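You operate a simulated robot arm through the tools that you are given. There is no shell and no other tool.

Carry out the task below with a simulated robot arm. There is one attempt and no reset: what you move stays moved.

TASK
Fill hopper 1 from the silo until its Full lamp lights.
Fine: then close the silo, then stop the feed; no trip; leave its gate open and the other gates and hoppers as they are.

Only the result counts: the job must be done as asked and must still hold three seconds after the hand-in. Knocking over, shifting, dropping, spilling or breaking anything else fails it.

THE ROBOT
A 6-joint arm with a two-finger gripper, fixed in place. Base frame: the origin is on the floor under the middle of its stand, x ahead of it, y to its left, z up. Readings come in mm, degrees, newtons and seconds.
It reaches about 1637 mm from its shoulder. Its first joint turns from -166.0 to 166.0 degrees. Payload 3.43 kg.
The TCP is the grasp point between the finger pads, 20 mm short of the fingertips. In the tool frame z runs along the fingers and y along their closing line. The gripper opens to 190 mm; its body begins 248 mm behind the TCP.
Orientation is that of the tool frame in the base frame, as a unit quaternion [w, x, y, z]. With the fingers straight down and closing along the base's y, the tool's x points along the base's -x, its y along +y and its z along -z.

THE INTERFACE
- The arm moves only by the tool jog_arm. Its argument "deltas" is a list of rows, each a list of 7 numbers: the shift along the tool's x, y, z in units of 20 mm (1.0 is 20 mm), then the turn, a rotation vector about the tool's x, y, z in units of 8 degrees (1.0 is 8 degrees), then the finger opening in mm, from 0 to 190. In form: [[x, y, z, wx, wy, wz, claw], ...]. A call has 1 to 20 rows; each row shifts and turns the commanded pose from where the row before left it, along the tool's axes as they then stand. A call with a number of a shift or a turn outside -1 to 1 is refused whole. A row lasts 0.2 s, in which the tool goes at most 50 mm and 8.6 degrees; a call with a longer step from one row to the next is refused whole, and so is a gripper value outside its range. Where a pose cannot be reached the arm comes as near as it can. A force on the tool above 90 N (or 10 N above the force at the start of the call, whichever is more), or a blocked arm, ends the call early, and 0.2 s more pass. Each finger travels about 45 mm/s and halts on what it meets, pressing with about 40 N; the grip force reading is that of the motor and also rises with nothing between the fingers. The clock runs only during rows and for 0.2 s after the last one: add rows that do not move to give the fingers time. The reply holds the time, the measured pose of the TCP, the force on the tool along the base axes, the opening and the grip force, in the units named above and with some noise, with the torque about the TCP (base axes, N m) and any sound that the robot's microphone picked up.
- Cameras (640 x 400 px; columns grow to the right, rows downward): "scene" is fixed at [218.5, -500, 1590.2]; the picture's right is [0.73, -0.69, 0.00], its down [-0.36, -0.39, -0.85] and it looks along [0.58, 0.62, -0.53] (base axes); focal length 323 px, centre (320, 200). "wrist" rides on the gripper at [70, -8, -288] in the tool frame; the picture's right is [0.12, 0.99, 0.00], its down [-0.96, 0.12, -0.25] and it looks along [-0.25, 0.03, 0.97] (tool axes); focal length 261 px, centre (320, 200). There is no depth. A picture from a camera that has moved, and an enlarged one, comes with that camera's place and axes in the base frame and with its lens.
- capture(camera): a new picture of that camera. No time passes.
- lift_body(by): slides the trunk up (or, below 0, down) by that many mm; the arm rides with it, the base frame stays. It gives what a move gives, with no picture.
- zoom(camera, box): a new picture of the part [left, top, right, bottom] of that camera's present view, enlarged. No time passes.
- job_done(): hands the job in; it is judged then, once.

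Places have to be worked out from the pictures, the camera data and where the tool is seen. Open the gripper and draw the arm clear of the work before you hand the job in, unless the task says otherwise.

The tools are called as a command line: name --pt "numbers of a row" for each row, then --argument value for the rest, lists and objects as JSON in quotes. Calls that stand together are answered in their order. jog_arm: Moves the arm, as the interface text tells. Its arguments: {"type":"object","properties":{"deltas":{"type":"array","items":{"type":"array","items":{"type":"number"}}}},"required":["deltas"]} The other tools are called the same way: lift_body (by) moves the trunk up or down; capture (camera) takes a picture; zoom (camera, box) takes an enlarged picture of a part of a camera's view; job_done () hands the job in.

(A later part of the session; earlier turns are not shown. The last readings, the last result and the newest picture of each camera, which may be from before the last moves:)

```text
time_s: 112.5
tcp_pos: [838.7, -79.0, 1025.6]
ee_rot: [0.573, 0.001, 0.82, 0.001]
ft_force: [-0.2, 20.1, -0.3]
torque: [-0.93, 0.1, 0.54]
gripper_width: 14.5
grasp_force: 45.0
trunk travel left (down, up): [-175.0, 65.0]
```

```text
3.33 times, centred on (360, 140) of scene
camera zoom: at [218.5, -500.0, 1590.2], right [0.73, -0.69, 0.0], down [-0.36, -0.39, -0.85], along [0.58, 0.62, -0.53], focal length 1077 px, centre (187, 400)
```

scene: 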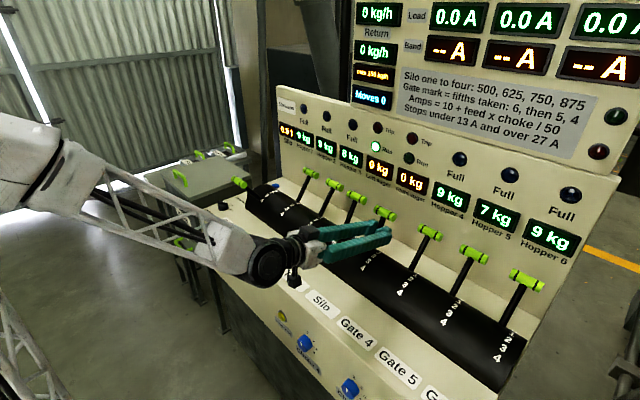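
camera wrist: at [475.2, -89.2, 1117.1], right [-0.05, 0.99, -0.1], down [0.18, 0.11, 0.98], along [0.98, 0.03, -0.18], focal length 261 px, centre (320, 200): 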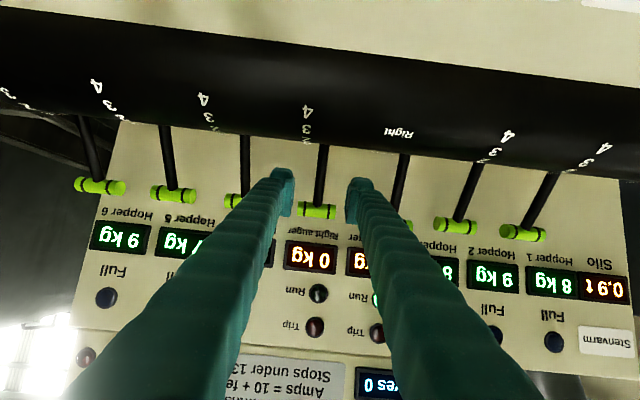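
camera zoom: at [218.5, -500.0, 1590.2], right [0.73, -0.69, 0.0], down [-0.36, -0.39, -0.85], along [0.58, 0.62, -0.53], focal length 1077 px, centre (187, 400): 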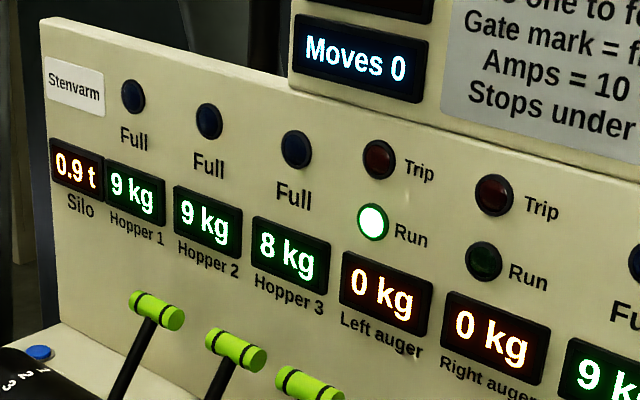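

Unchanged at 9 kg. Holding another three seconds.

jog_arm --pt "0 0 0 0 0 0 8" --pt "0 0 0 0 0 0 8" --pt "0 0 0 0 0 0 8" --pt "0 0 0 0 0 0 8" --pt "0 0 0 0 0 0 8" --pt "0 0 0 0 0 0 8" --pt "0 0 0 0 0 0 8" --pt "0 0 0 0 0 0 8" --pt "0 0 0 0 0 0 8" --pt "0 0 0 0 0 0 8" --pt "0 0 0 0 0 0 8" --pt "0 0 0 0 0 0 8" --pt "0 0 0 0 0 0 8" --pt "0 0 0 0 0 0 8"

zoom --camera "scene" --box '[270, 80, 450, 200]'

```text
time_s: 115.5
tcp_pos: [838.3, -79.8, 1025.1]
ee_rot: [0.573, 0.001, 0.819, 0.001]
ft_force: [0.0, 20.5, -1.3]
torque: [-0.94, 0.02, 0.57]
gripper_width: 14.6
grasp_force: 44.6
trunk travel left (down, up): [-175.0, 65.0]
```

```text
3.33 times, centred on (360, 140) of scene
camera zoom: at [218.5, -500.0, 1590.2], right [0.73, -0.69, 0.0], down [-0.36, -0.39, -0.85], along [0.58, 0.62, -0.53], focal length 1077 px, centre (187, 400)
```

zoom: 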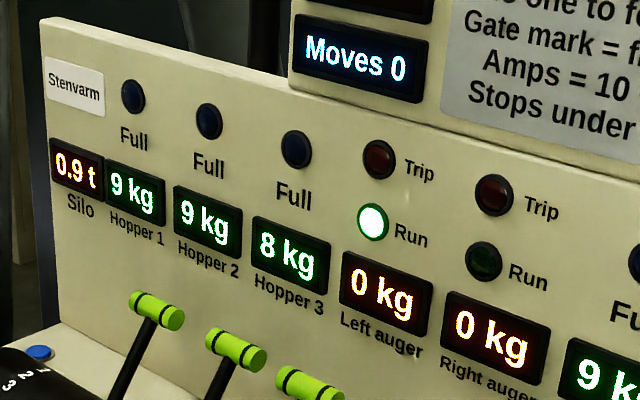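

Still 9 kg, no warnings. Holding three seconds more.

jog_arm --pt "0 0 0 0 0 0 8" --pt "0 0 0 0 0 0 8" --pt "0 0 0 0 0 0 8" --pt "0 0 0 0 0 0 8" --pt "0 0 0 0 0 0 8" --pt "0 0 0 0 0 0 8" --pt "0 0 0 0 0 0 8" --pt "0 0 0 0 0 0 8" --pt "0 0 0 0 0 0 8" --pt "0 0 0 0 0 0 8" --pt "0 0 0 0 0 0 8" --pt "0 0 0 0 0 0 8" --pt "0 0 0 0 0 0 8" --pt "0 0 0 0 0 0 8"

zoom --camera "scene" --box '[270, 80, 450, 200]'

```text
time_s: 118.5
tcp_pos: [838.6, -80.0, 1025.5]
ee_rot: [0.574, 0.001, 0.819, 0.001]
ft_force: [0.0, 20.2, -0.9]
torque: [-0.97, 0.04, 0.59]
gripper_width: 14.3
grasp_force: 44.9
trunk travel left (down, up): [-175.0, 65.0]
```

```text
3.33 times, centred on (360, 140) of scene
camera zoom: at [218.5, -500.0, 1590.2], right [0.73, -0.69, 0.0], down [-0.36, -0.39, -0.85], along [0.58, 0.62, -0.53], focal length 1077 px, centre (187, 400)
```

zoom: 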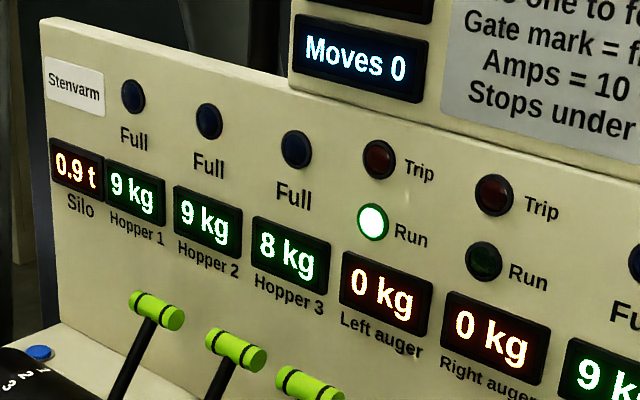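

Still 9 kg; the rise may be slower than I reckoned. I'll hold for four seconds at a time and keep watching.

jog_arm --pt "0 0 0 0 0 0 8" --pt "0 0 0 0 0 0 8" --pt "0 0 0 0 0 0 8" --pt "0 0 0 0 0 0 8" --pt "0 0 0 0 0 0 8" --pt "0 0 0 0 0 0 8" --pt "0 0 0 0 0 0 8" --pt "0 0 0 0 0 0 8" --pt "0 0 0 0 0 0 8" --pt "0 0 0 0 0 0 8" --pt "0 0 0 0 0 0 8" --pt "0 0 0 0 0 0 8" --pt "0 0 0 0 0 0 8" --pt "0 0 0 0 0 0 8" --pt "0 0 0 0 0 0 8" --pt "0 0 0 0 0 0 8" --pt "0 0 0 0 0 0 8" --pt "0 0 0 0 0 0 8" --pt "0 0 0 0 0 0 8"

zoom --camera "scene" --box '[270, 80, 450, 200]'

zoom --camera "scene" --box '[340, 0, 460, 120]'

```text
time_s: 122.5
tcp_pos: [837.7, -79.7, 1026.0]
ee_rot: [0.574, 0.001, 0.819, 0.001]
ft_force: [-0.4, 20.6, 0.1]
torque: [-0.92, 0.04, 0.56]
gripper_width: 14.6
grasp_force: 44.6
trunk travel left (down, up): [-175.0, 65.0]
```

```text
3.33 times, centred on (360, 140) of scene
camera zoom: at [218.5, -500.0, 1590.2], right [0.73, -0.69, 0.0], down [-0.36, -0.39, -0.85], along [0.58, 0.62, -0.53], focal length 1077 px, centre (187, 400)
```

zoom: 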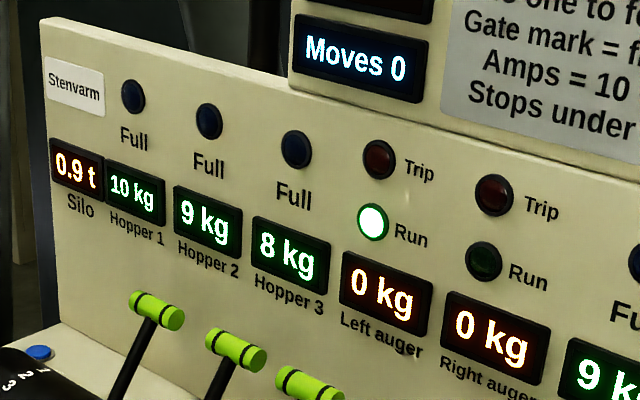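

```text
3.33 times, centred on (400, 60) of scene
camera zoom: at [218.5, -500.0, 1590.2], right [0.73, -0.69, 0.0], down [-0.36, -0.39, -0.85], along [0.58, 0.62, -0.53], focal length 1077 px, centre (53, 667)
```

zoom: 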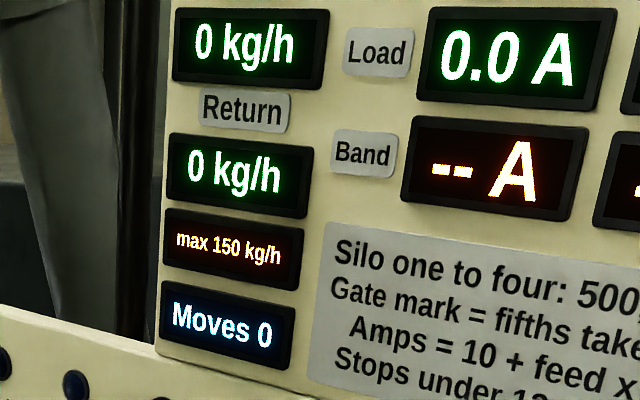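

Hopper 1 shows 10 kg: about 1 kg per 15 s, no trip. I continue holding, four seconds per call.

jog_arm --pt "0 0 0 0 0 0 8" --pt "0 0 0 0 0 0 8" --pt "0 0 0 0 0 0 8" --pt "0 0 0 0 0 0 8" --pt "0 0 0 0 0 0 8" --pt "0 0 0 0 0 0 8" --pt "0 0 0 0 0 0 8" --pt "0 0 0 0 0 0 8" --pt "0 0 0 0 0 0 8" --pt "0 0 0 0 0 0 8" --pt "0 0 0 0 0 0 8" --pt "0 0 0 0 0 0 8" --pt "0 0 0 0 0 0 8" --pt "0 0 0 0 0 0 8" --pt "0 0 0 0 0 0 8" --pt "0 0 0 0 0 0 8" --pt "0 0 0 0 0 0 8" --pt "0 0 0 0 0 0 8" --pt "0 0 0 0 0 0 8"

zoom --camera "scene" --box '[270, 80, 450, 200]'

```text
time_s: 126.5
tcp_pos: [837.9, -80.3, 1025.4]
ee_rot: [0.574, 0.001, 0.819, 0.001]
ft_force: [-0.1, 19.8, -0.1]
torque: [-0.95, 0.09, 0.55]
gripper_width: 14.8
grasp_force: 44.8
trunk travel left (down, up): [-175.0, 65.0]
```

```text
3.33 times, centred on (360, 140) of scene
camera zoom: at [218.5, -500.0, 1590.2], right [0.73, -0.69, 0.0], down [-0.36, -0.39, -0.85], along [0.58, 0.62, -0.53], focal length 1077 px, centre (187, 400)
```

zoom: 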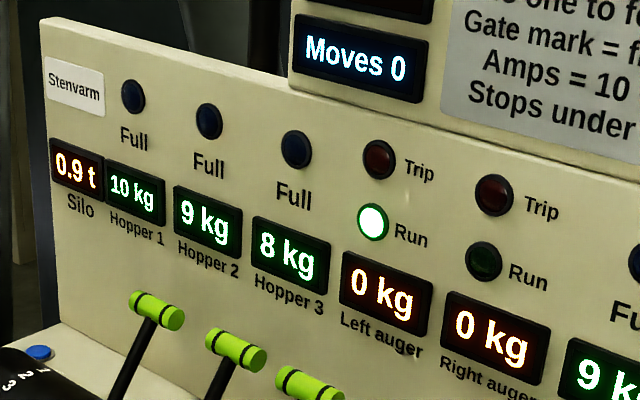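

Still 10 kg, Full unlit. Holding on.

jog_arm --pt "0 0 0 0 0 0 8" --pt "0 0 0 0 0 0 8" --pt "0 0 0 0 0 0 8" --pt "0 0 0 0 0 0 8" --pt "0 0 0 0 0 0 8" --pt "0 0 0 0 0 0 8" --pt "0 0 0 0 0 0 8" --pt "0 0 0 0 0 0 8" --pt "0 0 0 0 0 0 8" --pt "0 0 0 0 0 0 8" --pt "0 0 0 0 0 0 8" --pt "0 0 0 0 0 0 8" --pt "0 0 0 0 0 0 8" --pt "0 0 0 0 0 0 8" --pt "0 0 0 0 0 0 8"

zoom --camera "scene" --box '[270, 80, 450, 200]'

```text
time_s: 129.8
tcp_pos: [838.0, -79.7, 1026.1]
ee_rot: [0.574, 0.0, 0.819, 0.002]
ft_force: [-0.2, 20.4, -0.4]
torque: [-0.45, 0.09, 0.36]
gripper_width: 14.3
grasp_force: 44.6
trunk travel left (down, up): [-175.0, 65.0]
```

```text
3.33 times, centred on (360, 140) of scene
camera zoom: at [218.5, -500.0, 1590.2], right [0.73, -0.69, 0.0], down [-0.36, -0.39, -0.85], along [0.58, 0.62, -0.53], focal length 1077 px, centre (187, 400)
```

zoom: 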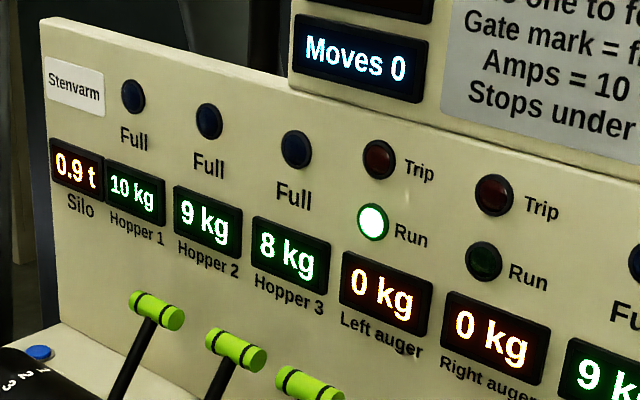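

No change yet. I hold on for another four seconds.

jog_arm --pt "0 0 0 0 0 0 8" --pt "0 0 0 0 0 0 8" --pt "0 0 0 0 0 0 8" --pt "0 0 0 0 0 0 8" --pt "0 0 0 0 0 0 8" --pt "0 0 0 0 0 0 8" --pt "0 0 0 0 0 0 8" --pt "0 0 0 0 0 0 8" --pt "0 0 0 0 0 0 8" --pt "0 0 0 0 0 0 8" --pt "0 0 0 0 0 0 8" --pt "0 0 0 0 0 0 8" --pt "0 0 0 0 0 0 8" --pt "0 0 0 0 0 0 8" --pt "0 0 0 0 0 0 8" --pt "0 0 0 0 0 0 8" --pt "0 0 0 0 0 0 8" --pt "0 0 0 0 0 0 8" --pt "0 0 0 0 0 0 8"

zoom --camera "scene" --box '[270, 80, 450, 200]'

```text
time_s: 133.8
tcp_pos: [837.3, -81.3, 1025.5]
ee_rot: [0.573, 0.002, 0.82, 0.0]
ft_force: [-0.2, 20.9, 0.5]
torque: [0.29, 0.08, 0.1]
gripper_width: 14.1
grasp_force: 45.2
trunk travel left (down, up): [-175.0, 65.0]
```

```text
3.33 times, centred on (360, 140) of scene
camera zoom: at [218.5, -500.0, 1590.2], right [0.73, -0.69, 0.0], down [-0.36, -0.39, -0.85], along [0.58, 0.62, -0.53], focal length 1077 px, centre (187, 400)
```

zoom: 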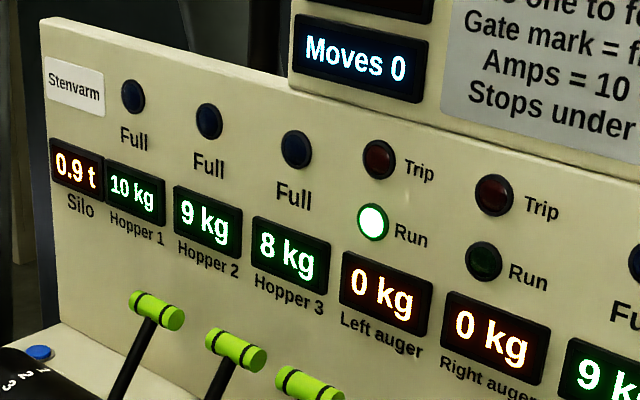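

The torque reading is drifting, so the shaft may be creeping in the pads; I'll check the wrist view while holding.

zoom --camera "wrist" --box '[220, 60, 420, 260]'

jog_arm --pt "0 0 0 0 0 0 8" --pt "0 0 0 0 0 0 8" --pt "0 0 0 0 0 0 8" --pt "0 0 0 0 0 0 8" --pt "0 0 0 0 0 0 8" --pt "0 0 0 0 0 0 8" --pt "0 0 0 0 0 0 8" --pt "0 0 0 0 0 0 8" --pt "0 0 0 0 0 0 8" --pt "0 0 0 0 0 0 8"

zoom --camera "scene" --box '[270, 80, 450, 200]'

```text
2.00 times, centred on (320, 160) of wrist
camera zoom: at [545.5, -88.6, 1058.2], right [-0.04, 0.99, -0.11], down [0.1, 0.11, 0.99], along [0.99, 0.03, -0.1], focal length 521 px, centre (320, 280)
```

zoom: 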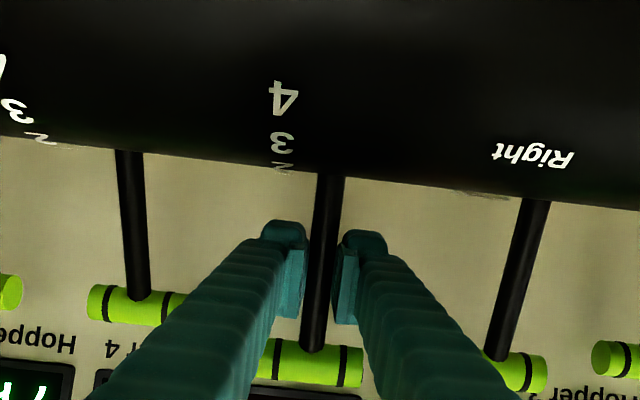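

```text
time_s: 135.9
tcp_pos: [837.4, -80.5, 1025.4]
ee_rot: [0.574, 0.0, 0.819, 0.002]
ft_force: [-0.5, 21.6, 0.4]
torque: [0.28, 0.09, 0.12]
gripper_width: 14.3
grasp_force: 44.8
trunk travel left (down, up): [-175.0, 65.0]
```

```text
3.33 times, centred on (360, 140) of scene
camera zoom: at [218.5, -500.0, 1590.2], right [0.73, -0.69, 0.0], down [-0.36, -0.39, -0.85], along [0.58, 0.62, -0.53], focal length 1077 px, centre (187, 400)
```

zoom: 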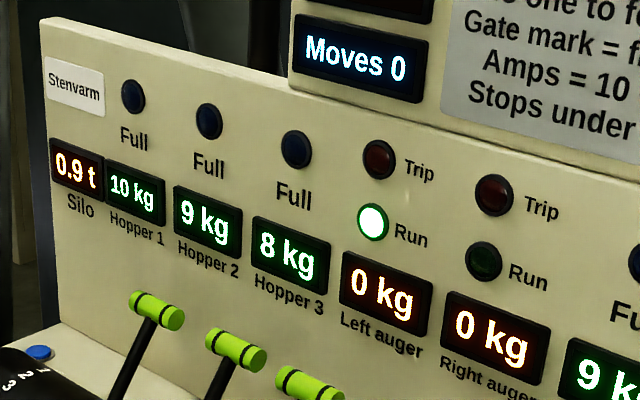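

The shaft is still firmly between the pads in the same place. I keep holding and watching.

jog_arm --pt "0 0 0 0 0 0 8" --pt "0 0 0 0 0 0 8" --pt "0 0 0 0 0 0 8" --pt "0 0 0 0 0 0 8" --pt "0 0 0 0 0 0 8" --pt "0 0 0 0 0 0 8" --pt "0 0 0 0 0 0 8" --pt "0 0 0 0 0 0 8" --pt "0 0 0 0 0 0 8" --pt "0 0 0 0 0 0 8" --pt "0 0 0 0 0 0 8" --pt "0 0 0 0 0 0 8" --pt "0 0 0 0 0 0 8" --pt "0 0 0 0 0 0 8"

zoom --camera "scene" --box '[270, 80, 450, 200]'

```text
time_s: 138.9
tcp_pos: [838.4, -79.5, 1025.8]
ee_rot: [0.573, 0.001, 0.819, 0.002]
ft_force: [-0.4, 20.6, 0.5]
torque: [0.3, 0.14, 0.13]
gripper_width: 14.0
grasp_force: 45.0
trunk travel left (down, up): [-175.0, 65.0]
```

```text
3.33 times, centred on (360, 140) of scene
camera zoom: at [218.5, -500.0, 1590.2], right [0.73, -0.69, 0.0], down [-0.36, -0.39, -0.85], along [0.58, 0.62, -0.53], focal length 1077 px, centre (187, 400)
```

zoom: 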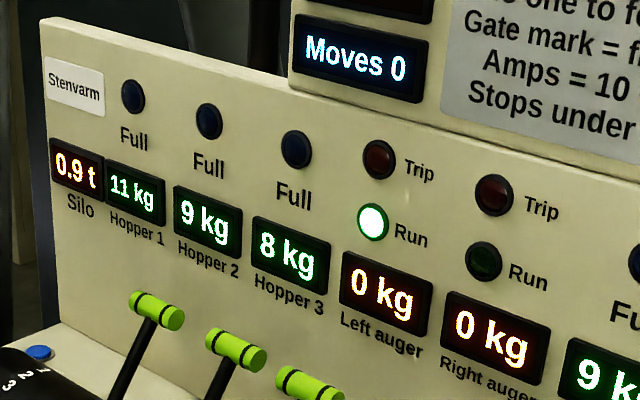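

11 kg now, still no Full and no trip. Holding on.

jog_arm --pt "0 0 0 0 0 0 8" --pt "0 0 0 0 0 0 8" --pt "0 0 0 0 0 0 8" --pt "0 0 0 0 0 0 8" --pt "0 0 0 0 0 0 8" --pt "0 0 0 0 0 0 8" --pt "0 0 0 0 0 0 8" --pt "0 0 0 0 0 0 8" --pt "0 0 0 0 0 0 8" --pt "0 0 0 0 0 0 8" --pt "0 0 0 0 0 0 8" --pt "0 0 0 0 0 0 8" --pt "0 0 0 0 0 0 8" --pt "0 0 0 0 0 0 8" --pt "0 0 0 0 0 0 8" --pt "0 0 0 0 0 0 8"

zoom --camera "scene" --box '[270, 80, 450, 200]'

```text
time_s: 142.3
tcp_pos: [838.0, -80.7, 1025.3]
ee_rot: [0.574, 0.0, 0.819, 0.002]
ft_force: [0.2, 20.7, 0.7]
torque: [0.27, 0.1, 0.14]
gripper_width: 13.9
grasp_force: 45.1
trunk travel left (down, up): [-175.0, 65.0]
```

```text
3.33 times, centred on (360, 140) of scene
camera zoom: at [218.5, -500.0, 1590.2], right [0.73, -0.69, 0.0], down [-0.36, -0.39, -0.85], along [0.58, 0.62, -0.53], focal length 1077 px, centre (187, 400)
```

zoom: 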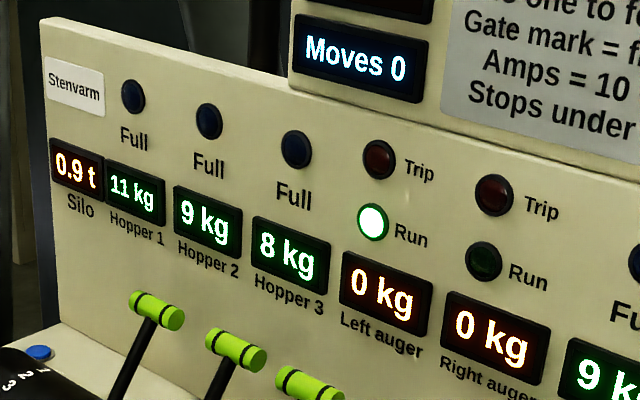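

Unchanged at 11 kg. Another hold.

jog_arm --pt "0 0 0 0 0 0 8" --pt "0 0 0 0 0 0 8" --pt "0 0 0 0 0 0 8" --pt "0 0 0 0 0 0 8" --pt "0 0 0 0 0 0 8" --pt "0 0 0 0 0 0 8" --pt "0 0 0 0 0 0 8" --pt "0 0 0 0 0 0 8" --pt "0 0 0 0 0 0 8" --pt "0 0 0 0 0 0 8" --pt "0 0 0 0 0 0 8" --pt "0 0 0 0 0 0 8" --pt "0 0 0 0 0 0 8" --pt "0 0 0 0 0 0 8" --pt "0 0 0 0 0 0 8" --pt "0 0 0 0 0 0 8"

zoom --camera "scene" --box '[270, 80, 450, 200]'

```text
time_s: 145.8
tcp_pos: [837.9, -79.8, 1025.2]
ee_rot: [0.573, 0.001, 0.819, 0.001]
ft_force: [-0.3, 20.5, 0.1]
torque: [0.31, 0.12, 0.13]
gripper_width: 14.1
grasp_force: 44.4
trunk travel left (down, up): [-175.0, 65.0]
```

```text
3.33 times, centred on (360, 140) of scene
camera zoom: at [218.5, -500.0, 1590.2], right [0.73, -0.69, 0.0], down [-0.36, -0.39, -0.85], along [0.58, 0.62, -0.53], focal length 1077 px, centre (187, 400)
```

zoom: 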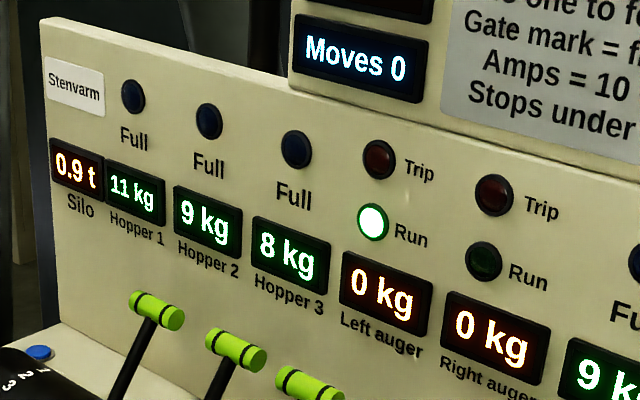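

Still 11 kg, all calm. Continuing in three-second holds now that it is getting fuller.

jog_arm --pt "0 0 0 0 0 0 8" --pt "0 0 0 0 0 0 8" --pt "0 0 0 0 0 0 8" --pt "0 0 0 0 0 0 8" --pt "0 0 0 0 0 0 8" --pt "0 0 0 0 0 0 8" --pt "0 0 0 0 0 0 8" --pt "0 0 0 0 0 0 8" --pt "0 0 0 0 0 0 8" --pt "0 0 0 0 0 0 8" --pt "0 0 0 0 0 0 8" --pt "0 0 0 0 0 0 8" --pt "0 0 0 0 0 0 8" --pt "0 0 0 0 0 0 8"

zoom --camera "scene" --box '[270, 80, 450, 200]'

```text
time_s: 148.8
tcp_pos: [838.6, -81.4, 1025.7]
ee_rot: [0.574, 0.001, 0.819, 0.001]
ft_force: [-0.3, 20.9, 0.1]
torque: [0.33, 0.1, 0.1]
gripper_width: 14.0
grasp_force: 45.0
trunk travel left (down, up): [-175.0, 65.0]
```

```text
3.33 times, centred on (360, 140) of scene
camera zoom: at [218.5, -500.0, 1590.2], right [0.73, -0.69, 0.0], down [-0.36, -0.39, -0.85], along [0.58, 0.62, -0.53], focal length 1077 px, centre (187, 400)
```

zoom: 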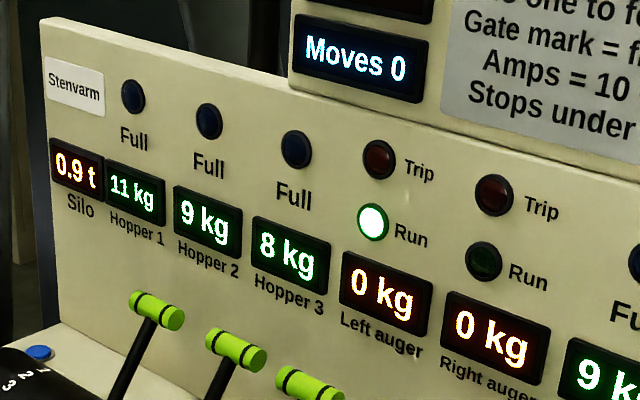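

Still 11 kg. Holding again.

jog_arm --pt "0 0 0 0 0 0 8" --pt "0 0 0 0 0 0 8" --pt "0 0 0 0 0 0 8" --pt "0 0 0 0 0 0 8" --pt "0 0 0 0 0 0 8" --pt "0 0 0 0 0 0 8" --pt "0 0 0 0 0 0 8" --pt "0 0 0 0 0 0 8" --pt "0 0 0 0 0 0 8" --pt "0 0 0 0 0 0 8" --pt "0 0 0 0 0 0 8" --pt "0 0 0 0 0 0 8" --pt "0 0 0 0 0 0 8" --pt "0 0 0 0 0 0 8" --pt "0 0 0 0 0 0 8" --pt "0 0 0 0 0 0 8"

zoom --camera "scene" --box '[270, 80, 450, 200]'

```text
time_s: 152.2
tcp_pos: [837.1, -79.5, 1026.8]
ee_rot: [0.573, 0.001, 0.819, 0.001]
ft_force: [-0.3, 20.9, 0.0]
torque: [0.32, 0.11, 0.12]
gripper_width: 14.2
grasp_force: 45.0
trunk travel left (down, up): [-175.0, 65.0]
```

```text
3.33 times, centred on (360, 140) of scene
camera zoom: at [218.5, -500.0, 1590.2], right [0.73, -0.69, 0.0], down [-0.36, -0.39, -0.85], along [0.58, 0.62, -0.53], focal length 1077 px, centre (187, 400)
```

zoom: 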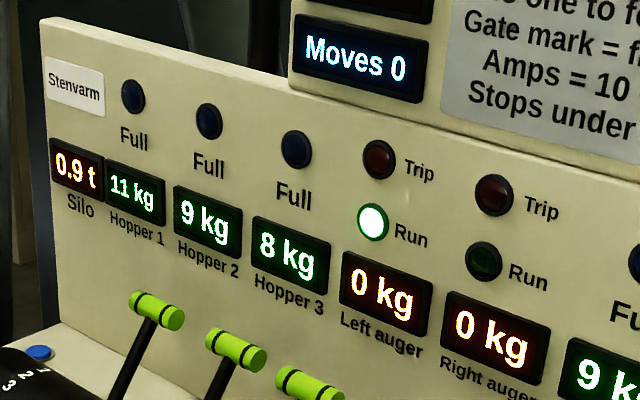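

Not yet. Holding for another three seconds.

jog_arm --pt "0 0 0 0 0 0 8" --pt "0 0 0 0 0 0 8" --pt "0 0 0 0 0 0 8" --pt "0 0 0 0 0 0 8" --pt "0 0 0 0 0 0 8" --pt "0 0 0 0 0 0 8" --pt "0 0 0 0 0 0 8" --pt "0 0 0 0 0 0 8" --pt "0 0 0 0 0 0 8" --pt "0 0 0 0 0 0 8" --pt "0 0 0 0 0 0 8" --pt "0 0 0 0 0 0 8" --pt "0 0 0 0 0 0 8"

zoom --camera "scene" --box '[270, 80, 450, 200]'

```text
time_s: 154.9
tcp_pos: [838.2, -81.0, 1025.8]
ee_rot: [0.574, 0.002, 0.819, 0.0]
ft_force: [-0.2, 21.6, 0.3]
torque: [0.26, 0.17, 0.14]
gripper_width: 13.9
grasp_force: 45.3
trunk travel left (down, up): [-175.0, 65.0]
```

```text
3.33 times, centred on (360, 140) of scene
camera zoom: at [218.5, -500.0, 1590.2], right [0.73, -0.69, 0.0], down [-0.36, -0.39, -0.85], along [0.58, 0.62, -0.53], focal length 1077 px, centre (187, 400)
```

zoom: 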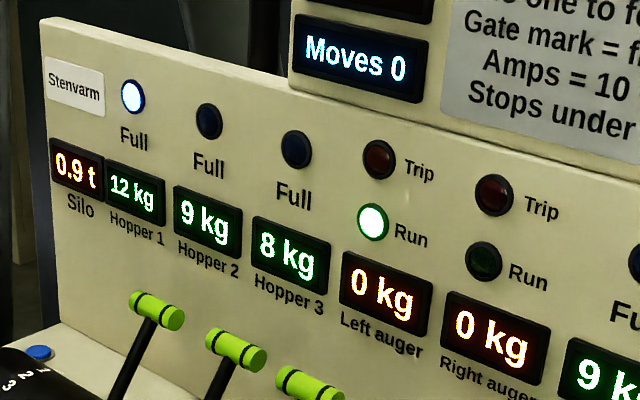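

Hopper 1's Full lamp is lit at 12 kg. I close the silo at once by pushing the gripped lever back along the arc to its 0 stop with a small extra push.

jog_arm --pt "-0.01 0 0.35 0 0.1 0 8" --pt "0.016 0 0.515 0 0.1667 0 8" --pt "0.05 0 0.508 0 0.1667 0 8" --pt "0.083 0 0.508 0 0.1667 0 8" --pt "0.06 0 0.2 0 0 0 8" --pt "0 0 0 0 0 0 8"

zoom --camera "scene" --box '[270, 80, 450, 250]'

zoom --camera "wrist" --box '[180, 60, 460, 260]'

```text
time_s: 156.3
tcp_pos: [873.5, -80.4, 1010.1]
ee_rot: [0.541, 0.001, 0.841, 0.001]
ft_force: [-25.8, 23.5, 28.7]
torque: [-0.15, -0.63, 0.32]
gripper_width: 14.7
grasp_force: 44.8
trunk travel left (down, up): [-175.0, 65.0]
```

```text
2.35 times, centred on (360, 165) of scene
camera zoom: at [218.5, -500.0, 1590.2], right [0.73, -0.69, 0.0], down [-0.36, -0.39, -0.85], along [0.58, 0.62, -0.53], focal length 760 px, centre (226, 282)
```

zoom: 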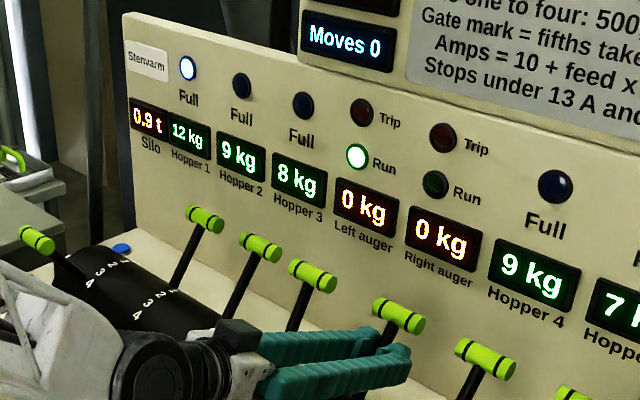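

```text
2.00 times, centred on (320, 160) of wrist
camera zoom: at [585.0, -88.6, 1065.5], right [-0.05, 0.99, -0.11], down [0.17, 0.11, 0.98], along [0.98, 0.03, -0.18], focal length 521 px, centre (320, 280)
```

zoom: 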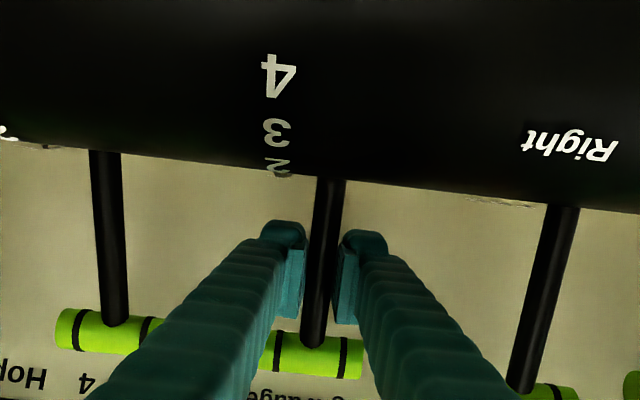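

The lever is against its 0 stop (25–29 N reaction), so the silo is closed; Full is lit and no trip. I'll open the fingers and back straight out, then check the lever stays.

jog_arm --pt "0 0 0 0 0 0 30" --pt "0 0 0 0 0 0 50" --pt "0 0 0 0 0 0 60" --pt "0 0 0 0 0 0 60" --pt "0 0 -1 0 0 0 60" --pt "0 0 -1 0 0 0 60" --pt "0 0 -1 0 0 0 60" --pt "0 0 -1 0 0 0 60" --pt "0 0 -1 0 0 0 60" --pt "0 0 -1 0 0 0 60"

capture --camera "scene"

zoom --camera "scene" --box '[270, 80, 450, 250]'

capture --camera "wrist"

```text
time_s: 158.6
tcp_pos: [765.7, -81.0, 1056.3]
ee_rot: [0.539, 0.001, 0.842, 0.001]
ft_force: [0.8, 0.1, -1.2]
torque: [0.02, -0.03, 0.02]
gripper_width: 60.1
grasp_force: 0.1
trunk travel left (down, up): [-175.0, 65.0]
```

```text
taken
```

scene: 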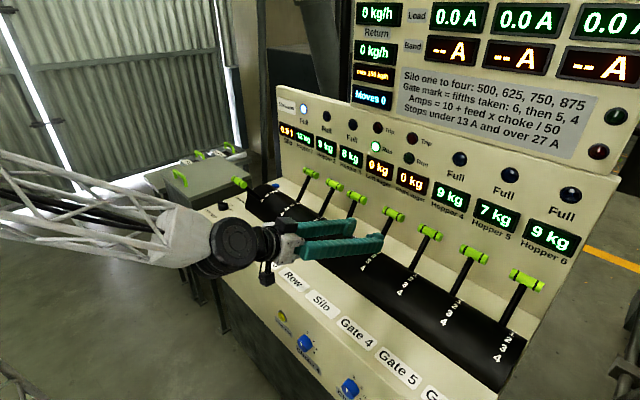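

```text
2.35 times, centred on (360, 165) of scene
camera zoom: at [218.5, -500.0, 1590.2], right [0.73, -0.69, 0.0], down [-0.36, -0.39, -0.85], along [0.58, 0.62, -0.53], focal length 760 px, centre (226, 282)
```

zoom: 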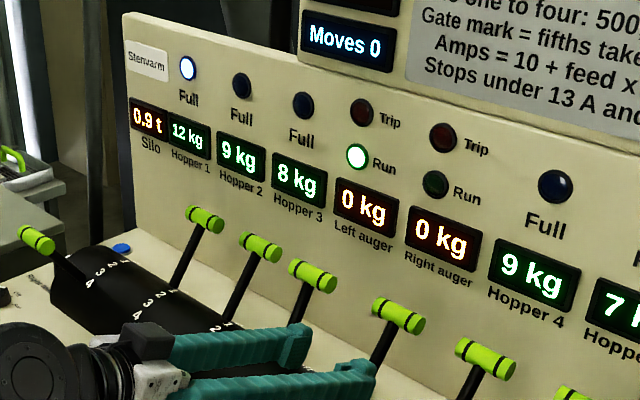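

```text
taken
camera wrist: at [477.1, -89.4, 1113.6], right [-0.05, 0.99, -0.1], down [0.18, 0.11, 0.98], along [0.98, 0.03, -0.18], focal length 261 px, centre (320, 200)
```

wrist: 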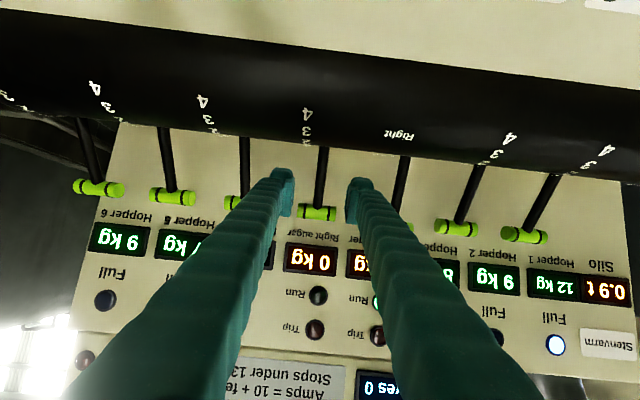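

The silo lever rests at 0, Full stays lit, and the auger reads 0 kg. I'll rise, straighten the tool and return to the Left feed knob.

jog_arm --pt "-0.628 0.088 -0.91 0 0 0 60" --pt "-0.628 0.088 -0.91 0 0 0 60" --pt "-0.628 0.088 -0.91 0 0 0 60" --pt "-0.628 0.088 -0.91 0 0 0 60" --pt "-0.628 0.088 -0.91 0 0 0 60" --pt "-0.628 0.088 -0.91 0 0 0 60" --pt "-0.628 0.088 -0.91 0 0 0 60" --pt "-0.628 0.088 -0.91 0 0 0 60" --pt "-0.628 0.088 -0.91 0 0 0 60" --pt "0 0 0 0 0.903 0 60" --pt "0 0 0 0 0.903 0 60" --pt "0 0 0 0 0.903 0 60" --pt "0 0 0 0 0.903 0 60" --pt "0 0 0 0 0.903 0 60" --pt "0 0 0 0 0.903 0 60" --pt "0 0 0 0 0.903 0 60" --pt "0 0 0 0 0.903 0 60" --pt "0 0 0 0 0.903 0 60"

jog_arm --pt "0 1 0 0 0 0 60" --pt "0 1 0 0 0 0 60" --pt "0 1 0 0 0 0 60" --pt "0 1 0 0 0 0 60" --pt "0 1 0 0 0 0 60" --pt "0 1 0 0 0 0 60" --pt "0 1 0 0 0 0 60" --pt "0 1 0 0 0 0 60" --pt "0 1 0 0 0 0 60" --pt "0 1 0 0 0 0 60" --pt "0 1 0 0 0 0 60" --pt "0 1 0 0 0 0 60" --pt "0 1 0 0 0 0 60" --pt "0 1 0 0 0 0 60" --pt "0 1 0 0 0 0 60" --pt "0 1 0 0 0 0 60" --pt "0 1 0 0 0 0 60" --pt "0 1 0 0 0 0 60" --pt "0 1 0 0 0 0 60" --pt "0 1 0 0 0 0 60"

zoom --camera "scene" --box '[230, 80, 450, 250]'

```text
time_s: 162.3
tcp_pos: [663.2, -65.0, 1229.9]
ee_rot: [0.002, 0.001, 1.0, 0.002]
ft_force: [-1.5, 0.5, 0.4]
torque: [0.02, -0.31, -0.01]
gripper_width: 60.1
grasp_force: 0.1
trunk travel left (down, up): [-175.0, 65.0]
```

```text
time_s: 166.6
tcp_pos: [664.0, 334.5, 1228.9]
ee_rot: [0.002, 0.001, 1.0, 0.002]
ft_force: [0.0, -0.2, 0.4]
torque: [0.12, -0.02, -0.01]
gripper_width: 60.0
grasp_force: 0.2
trunk travel left (down, up): [-175.0, 65.0]
```

```text
2.35 times, centred on (340, 165) of scene
camera zoom: at [218.5, -500.0, 1590.2], right [0.73, -0.69, 0.0], down [-0.36, -0.39, -0.85], along [0.58, 0.62, -0.53], focal length 760 px, centre (273, 282)
```

zoom: 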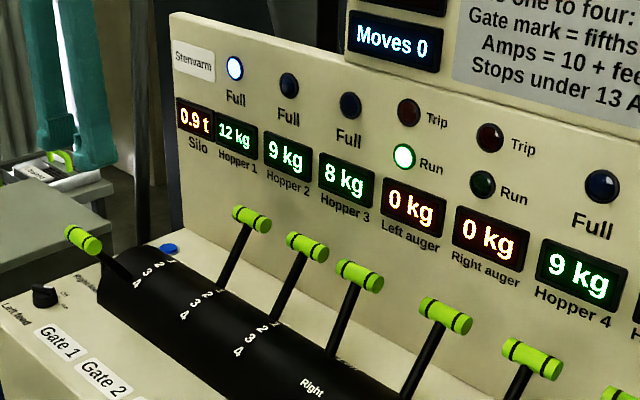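

All is steady. I finish the move over the knob and turn the tool 68° to match the knob's Run position.

jog_arm --pt "0 1 0 0 0 0 48" --pt "0 1 0 0 0 0 48" --pt "0 1 0 0 0 0 48" --pt "0 1 0 0 0 0 48" --pt "0 1 0 0 0 0 48" --pt "0 1 0 0 0 0 48" --pt "0 1 0 0 0 0 48" --pt "0 1 0 0 0 0 48" --pt "-0.05 1 0 0 0 0 48" --pt "0 0 0 0 0 0.944 48" --pt "0 0 0 0 0 0.944 48" --pt "0 0 0 0 0 0.944 48" --pt "0 0 0 0 0 0.944 48" --pt "0 0 0 0 0 0.944 48" --pt "0 0 0 0 0 0.944 48" --pt "0 0 0 0 0 0.944 48" --pt "0 0 0 0 0 0.944 48" --pt "0 0 0 0 0 0.944 48" --pt "0 0 0 0 0 0 48"

zoom --camera "wrist" --box '[240, 100, 400, 220]'

zoom --camera "scene" --box '[160, 60, 440, 250]'

```text
time_s: 170.6
tcp_pos: [667.3, 515.6, 1230.2]
ee_rot: [0.0, 0.56, 0.829, 0.002]
ft_force: [-0.3, -0.4, -0.6]
torque: [-0.02, 0.01, 0.0]
gripper_width: 48.2
grasp_force: 0.1
trunk travel left (down, up): [-175.0, 65.0]
```

```text
3.33 times, centred on (320, 160) of wrist
camera zoom: at [632.7, 575.6, 1518.1], right [0.88, 0.48, 0.01], down [0.46, -0.85, 0.25], along [0.12, -0.21, -0.97], focal length 869 px, centre (320, 333)
```

zoom: 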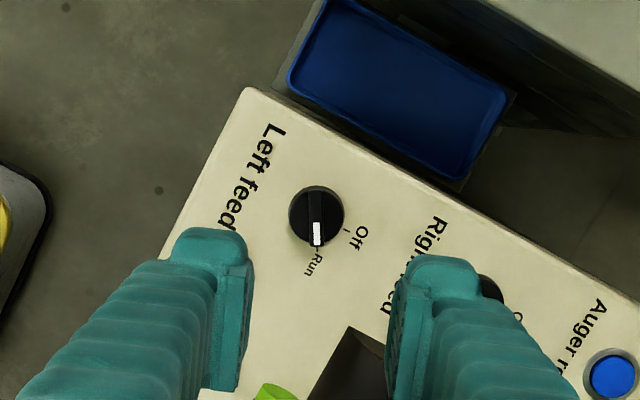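

```text
2.11 times, centred on (300, 155) of scene
camera zoom: at [218.5, -500.0, 1590.2], right [0.73, -0.69, 0.0], down [-0.36, -0.39, -0.85], along [0.58, 0.62, -0.53], focal length 680 px, centre (362, 295)
```

zoom: 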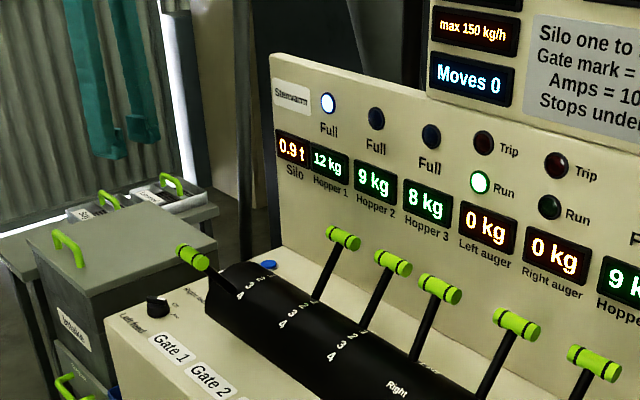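

The knob is centred to within 2 mm. I correct that and descend to about 35 mm above gripping height, then check.

jog_arm --pt "0 -0.085 1 0 0 0 48" --pt "0 0 1 0 0 0 48" --pt "0 0 1 0 0 0 48" --pt "0 0 1 0 0 0 48" --pt "0 0 1 0 0 0 48" --pt "0 0 1 0 0 0 48" --pt "0 0 1 0 0 0 48" --pt "0 0 1 0 0 0 48" --pt "0 0 1 0 0 0 48" --pt "0 0 1 0 0 0 48" --pt "0 0 1 0 0 0 48" --pt "0 0 1 0 0 0 48" --pt "0 0 1 0 0 0 48" --pt "0 0 0.5 0 0 0 48" --pt "0 0 0 0 0 0 48"

zoom --camera "wrist" --box '[240, 120, 400, 240]'

zoom --camera "scene" --box '[190, 60, 410, 240]'

```text
time_s: 173.8
tcp_pos: [664.9, 514.4, 960.2]
ee_rot: [0.001, 0.559, 0.829, 0.003]
ft_force: [-0.7, 0.0, 0.9]
torque: [-0.03, 0.0, 0.01]
gripper_width: 47.9
grasp_force: 0.1
trunk travel left (down, up): [-175.0, 65.0]
```

```text
3.33 times, centred on (320, 180) of wrist
camera zoom: at [632.2, 576.2, 1247.8], right [0.88, 0.48, 0.01], down [0.47, -0.85, 0.25], along [0.12, -0.21, -0.97], focal length 869 px, centre (320, 267)
```

zoom: 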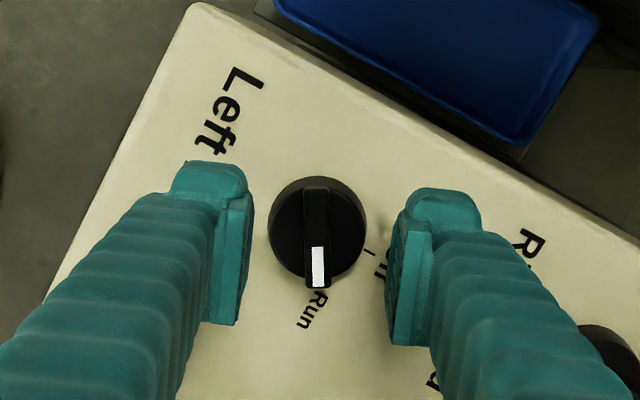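

```text
2.22 times, centred on (300, 150) of scene
camera zoom: at [218.5, -500.0, 1590.2], right [0.73, -0.69, 0.0], down [-0.36, -0.39, -0.85], along [0.58, 0.62, -0.53], focal length 718 px, centre (364, 311)
```

zoom: 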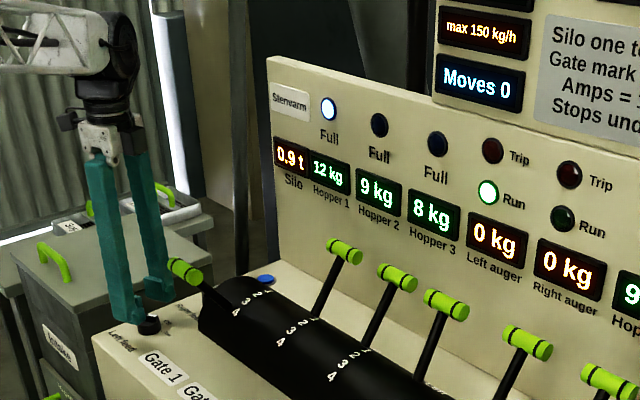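

Centred well. I descend the last 37 mm and close on the round base.

jog_arm --pt "0 -0.03 0.6 0 0 0 48" --pt "0 0 0.6 0 0 0 48" --pt "0 0 0.4 0 0 0 48" --pt "0 0 0.25 0 0 0 48" --pt "0 0 0 0 0 0 48" --pt "0 0 0 0 0 0 38" --pt "0 0 0 0 0 0 28" --pt "0 0 0 0 0 0 28"

zoom --camera "wrist" --box '[240, 120, 400, 240]'

zoom --camera "scene" --box '[270, 80, 450, 200]'

```text
time_s: 175.6
tcp_pos: [666.6, 514.3, 923.7]
ee_rot: [0.001, 0.559, 0.829, 0.002]
ft_force: [-5.3, -3.5, -3.3]
torque: [-0.03, -0.01, 0.02]
gripper_width: 36.7
grasp_force: 45.2
trunk travel left (down, up): [-175.0, 65.0]
```

```text
3.33 times, centred on (320, 180) of wrist
camera zoom: at [631.6, 575.9, 1210.7], right [0.88, 0.48, 0.01], down [0.47, -0.85, 0.25], along [0.12, -0.21, -0.97], focal length 869 px, centre (320, 267)
```

zoom: 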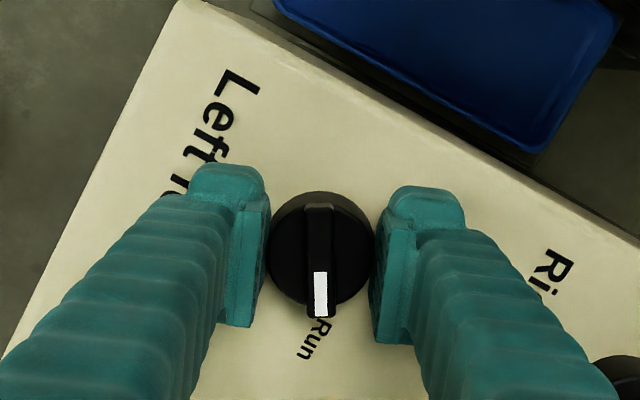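

```text
3.33 times, centred on (360, 140) of scene
camera zoom: at [218.5, -500.0, 1590.2], right [0.73, -0.69, 0.0], down [-0.36, -0.39, -0.85], along [0.58, 0.62, -0.53], focal length 1077 px, centre (187, 400)
```

zoom: 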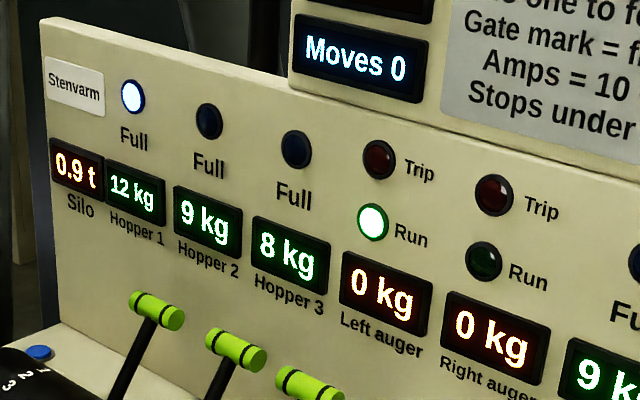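

The knob is gripped (36.7 mm), Full still lit, auger 0 kg, no trip. I turn it back 69° to Off.

jog_arm --pt "0 0 0 0 0 -0.95 28" --pt "0 0 0 0 0 -0.95 28" --pt "0 0 0 0 0 -0.95 28" --pt "0 0 0 0 0 -0.95 28" --pt "0 0 0 0 0 -0.95 28" --pt "0 0 0 0 0 -0.95 28" --pt "0 0 0 0 0 -0.95 28" --pt "0 0 0 0 0 -0.95 28" --pt "0 0 0 0 0 -0.95 28" --pt "0 0 0 0 0 -0.15 28" --pt "0 0 0 0 0 0 28"

zoom --camera "wrist" --box '[240, 120, 400, 240]'

zoom --camera "scene" --box '[270, 80, 450, 200]'

```text
time_s: 177.9
tcp_pos: [666.3, 515.3, 923.3]
ee_rot: [0.004, -0.014, 1.0, 0.002]
ft_force: [13.4, 2.8, -2.5]
torque: [0.05, -0.24, -0.45]
gripper_width: 36.8
grasp_force: 45.0
trunk travel left (down, up): [-175.0, 65.0]
```

```text
3.33 times, centred on (320, 180) of wrist
camera zoom: at [596.9, 503.2, 1210.8], right [-0.15, 0.99, 0.0], down [0.96, 0.14, 0.25], along [0.25, 0.04, -0.97], focal length 869 px, centre (320, 267)
```

zoom: 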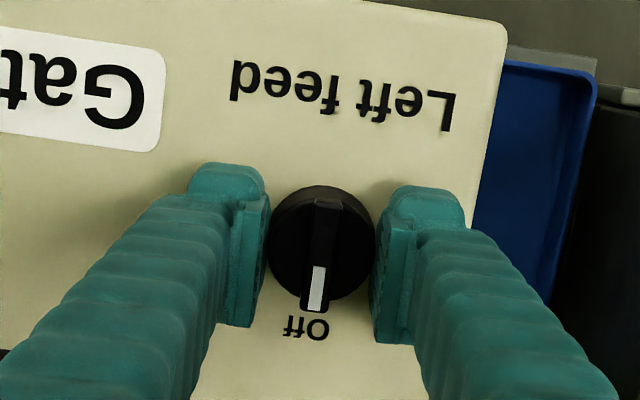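

```text
3.33 times, centred on (360, 140) of scene
camera zoom: at [218.5, -500.0, 1590.2], right [0.73, -0.69, 0.0], down [-0.36, -0.39, -0.85], along [0.58, 0.62, -0.53], focal length 1077 px, centre (187, 400)
```

zoom: 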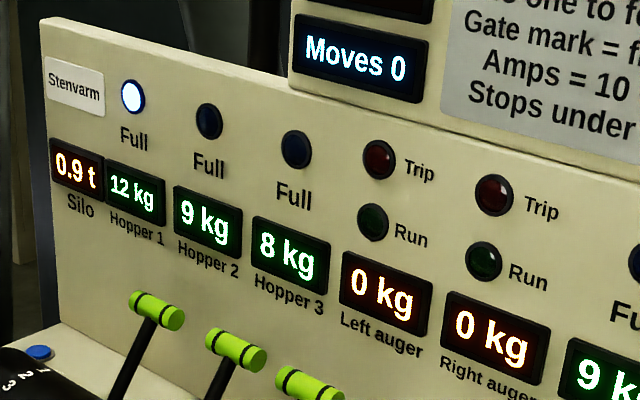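

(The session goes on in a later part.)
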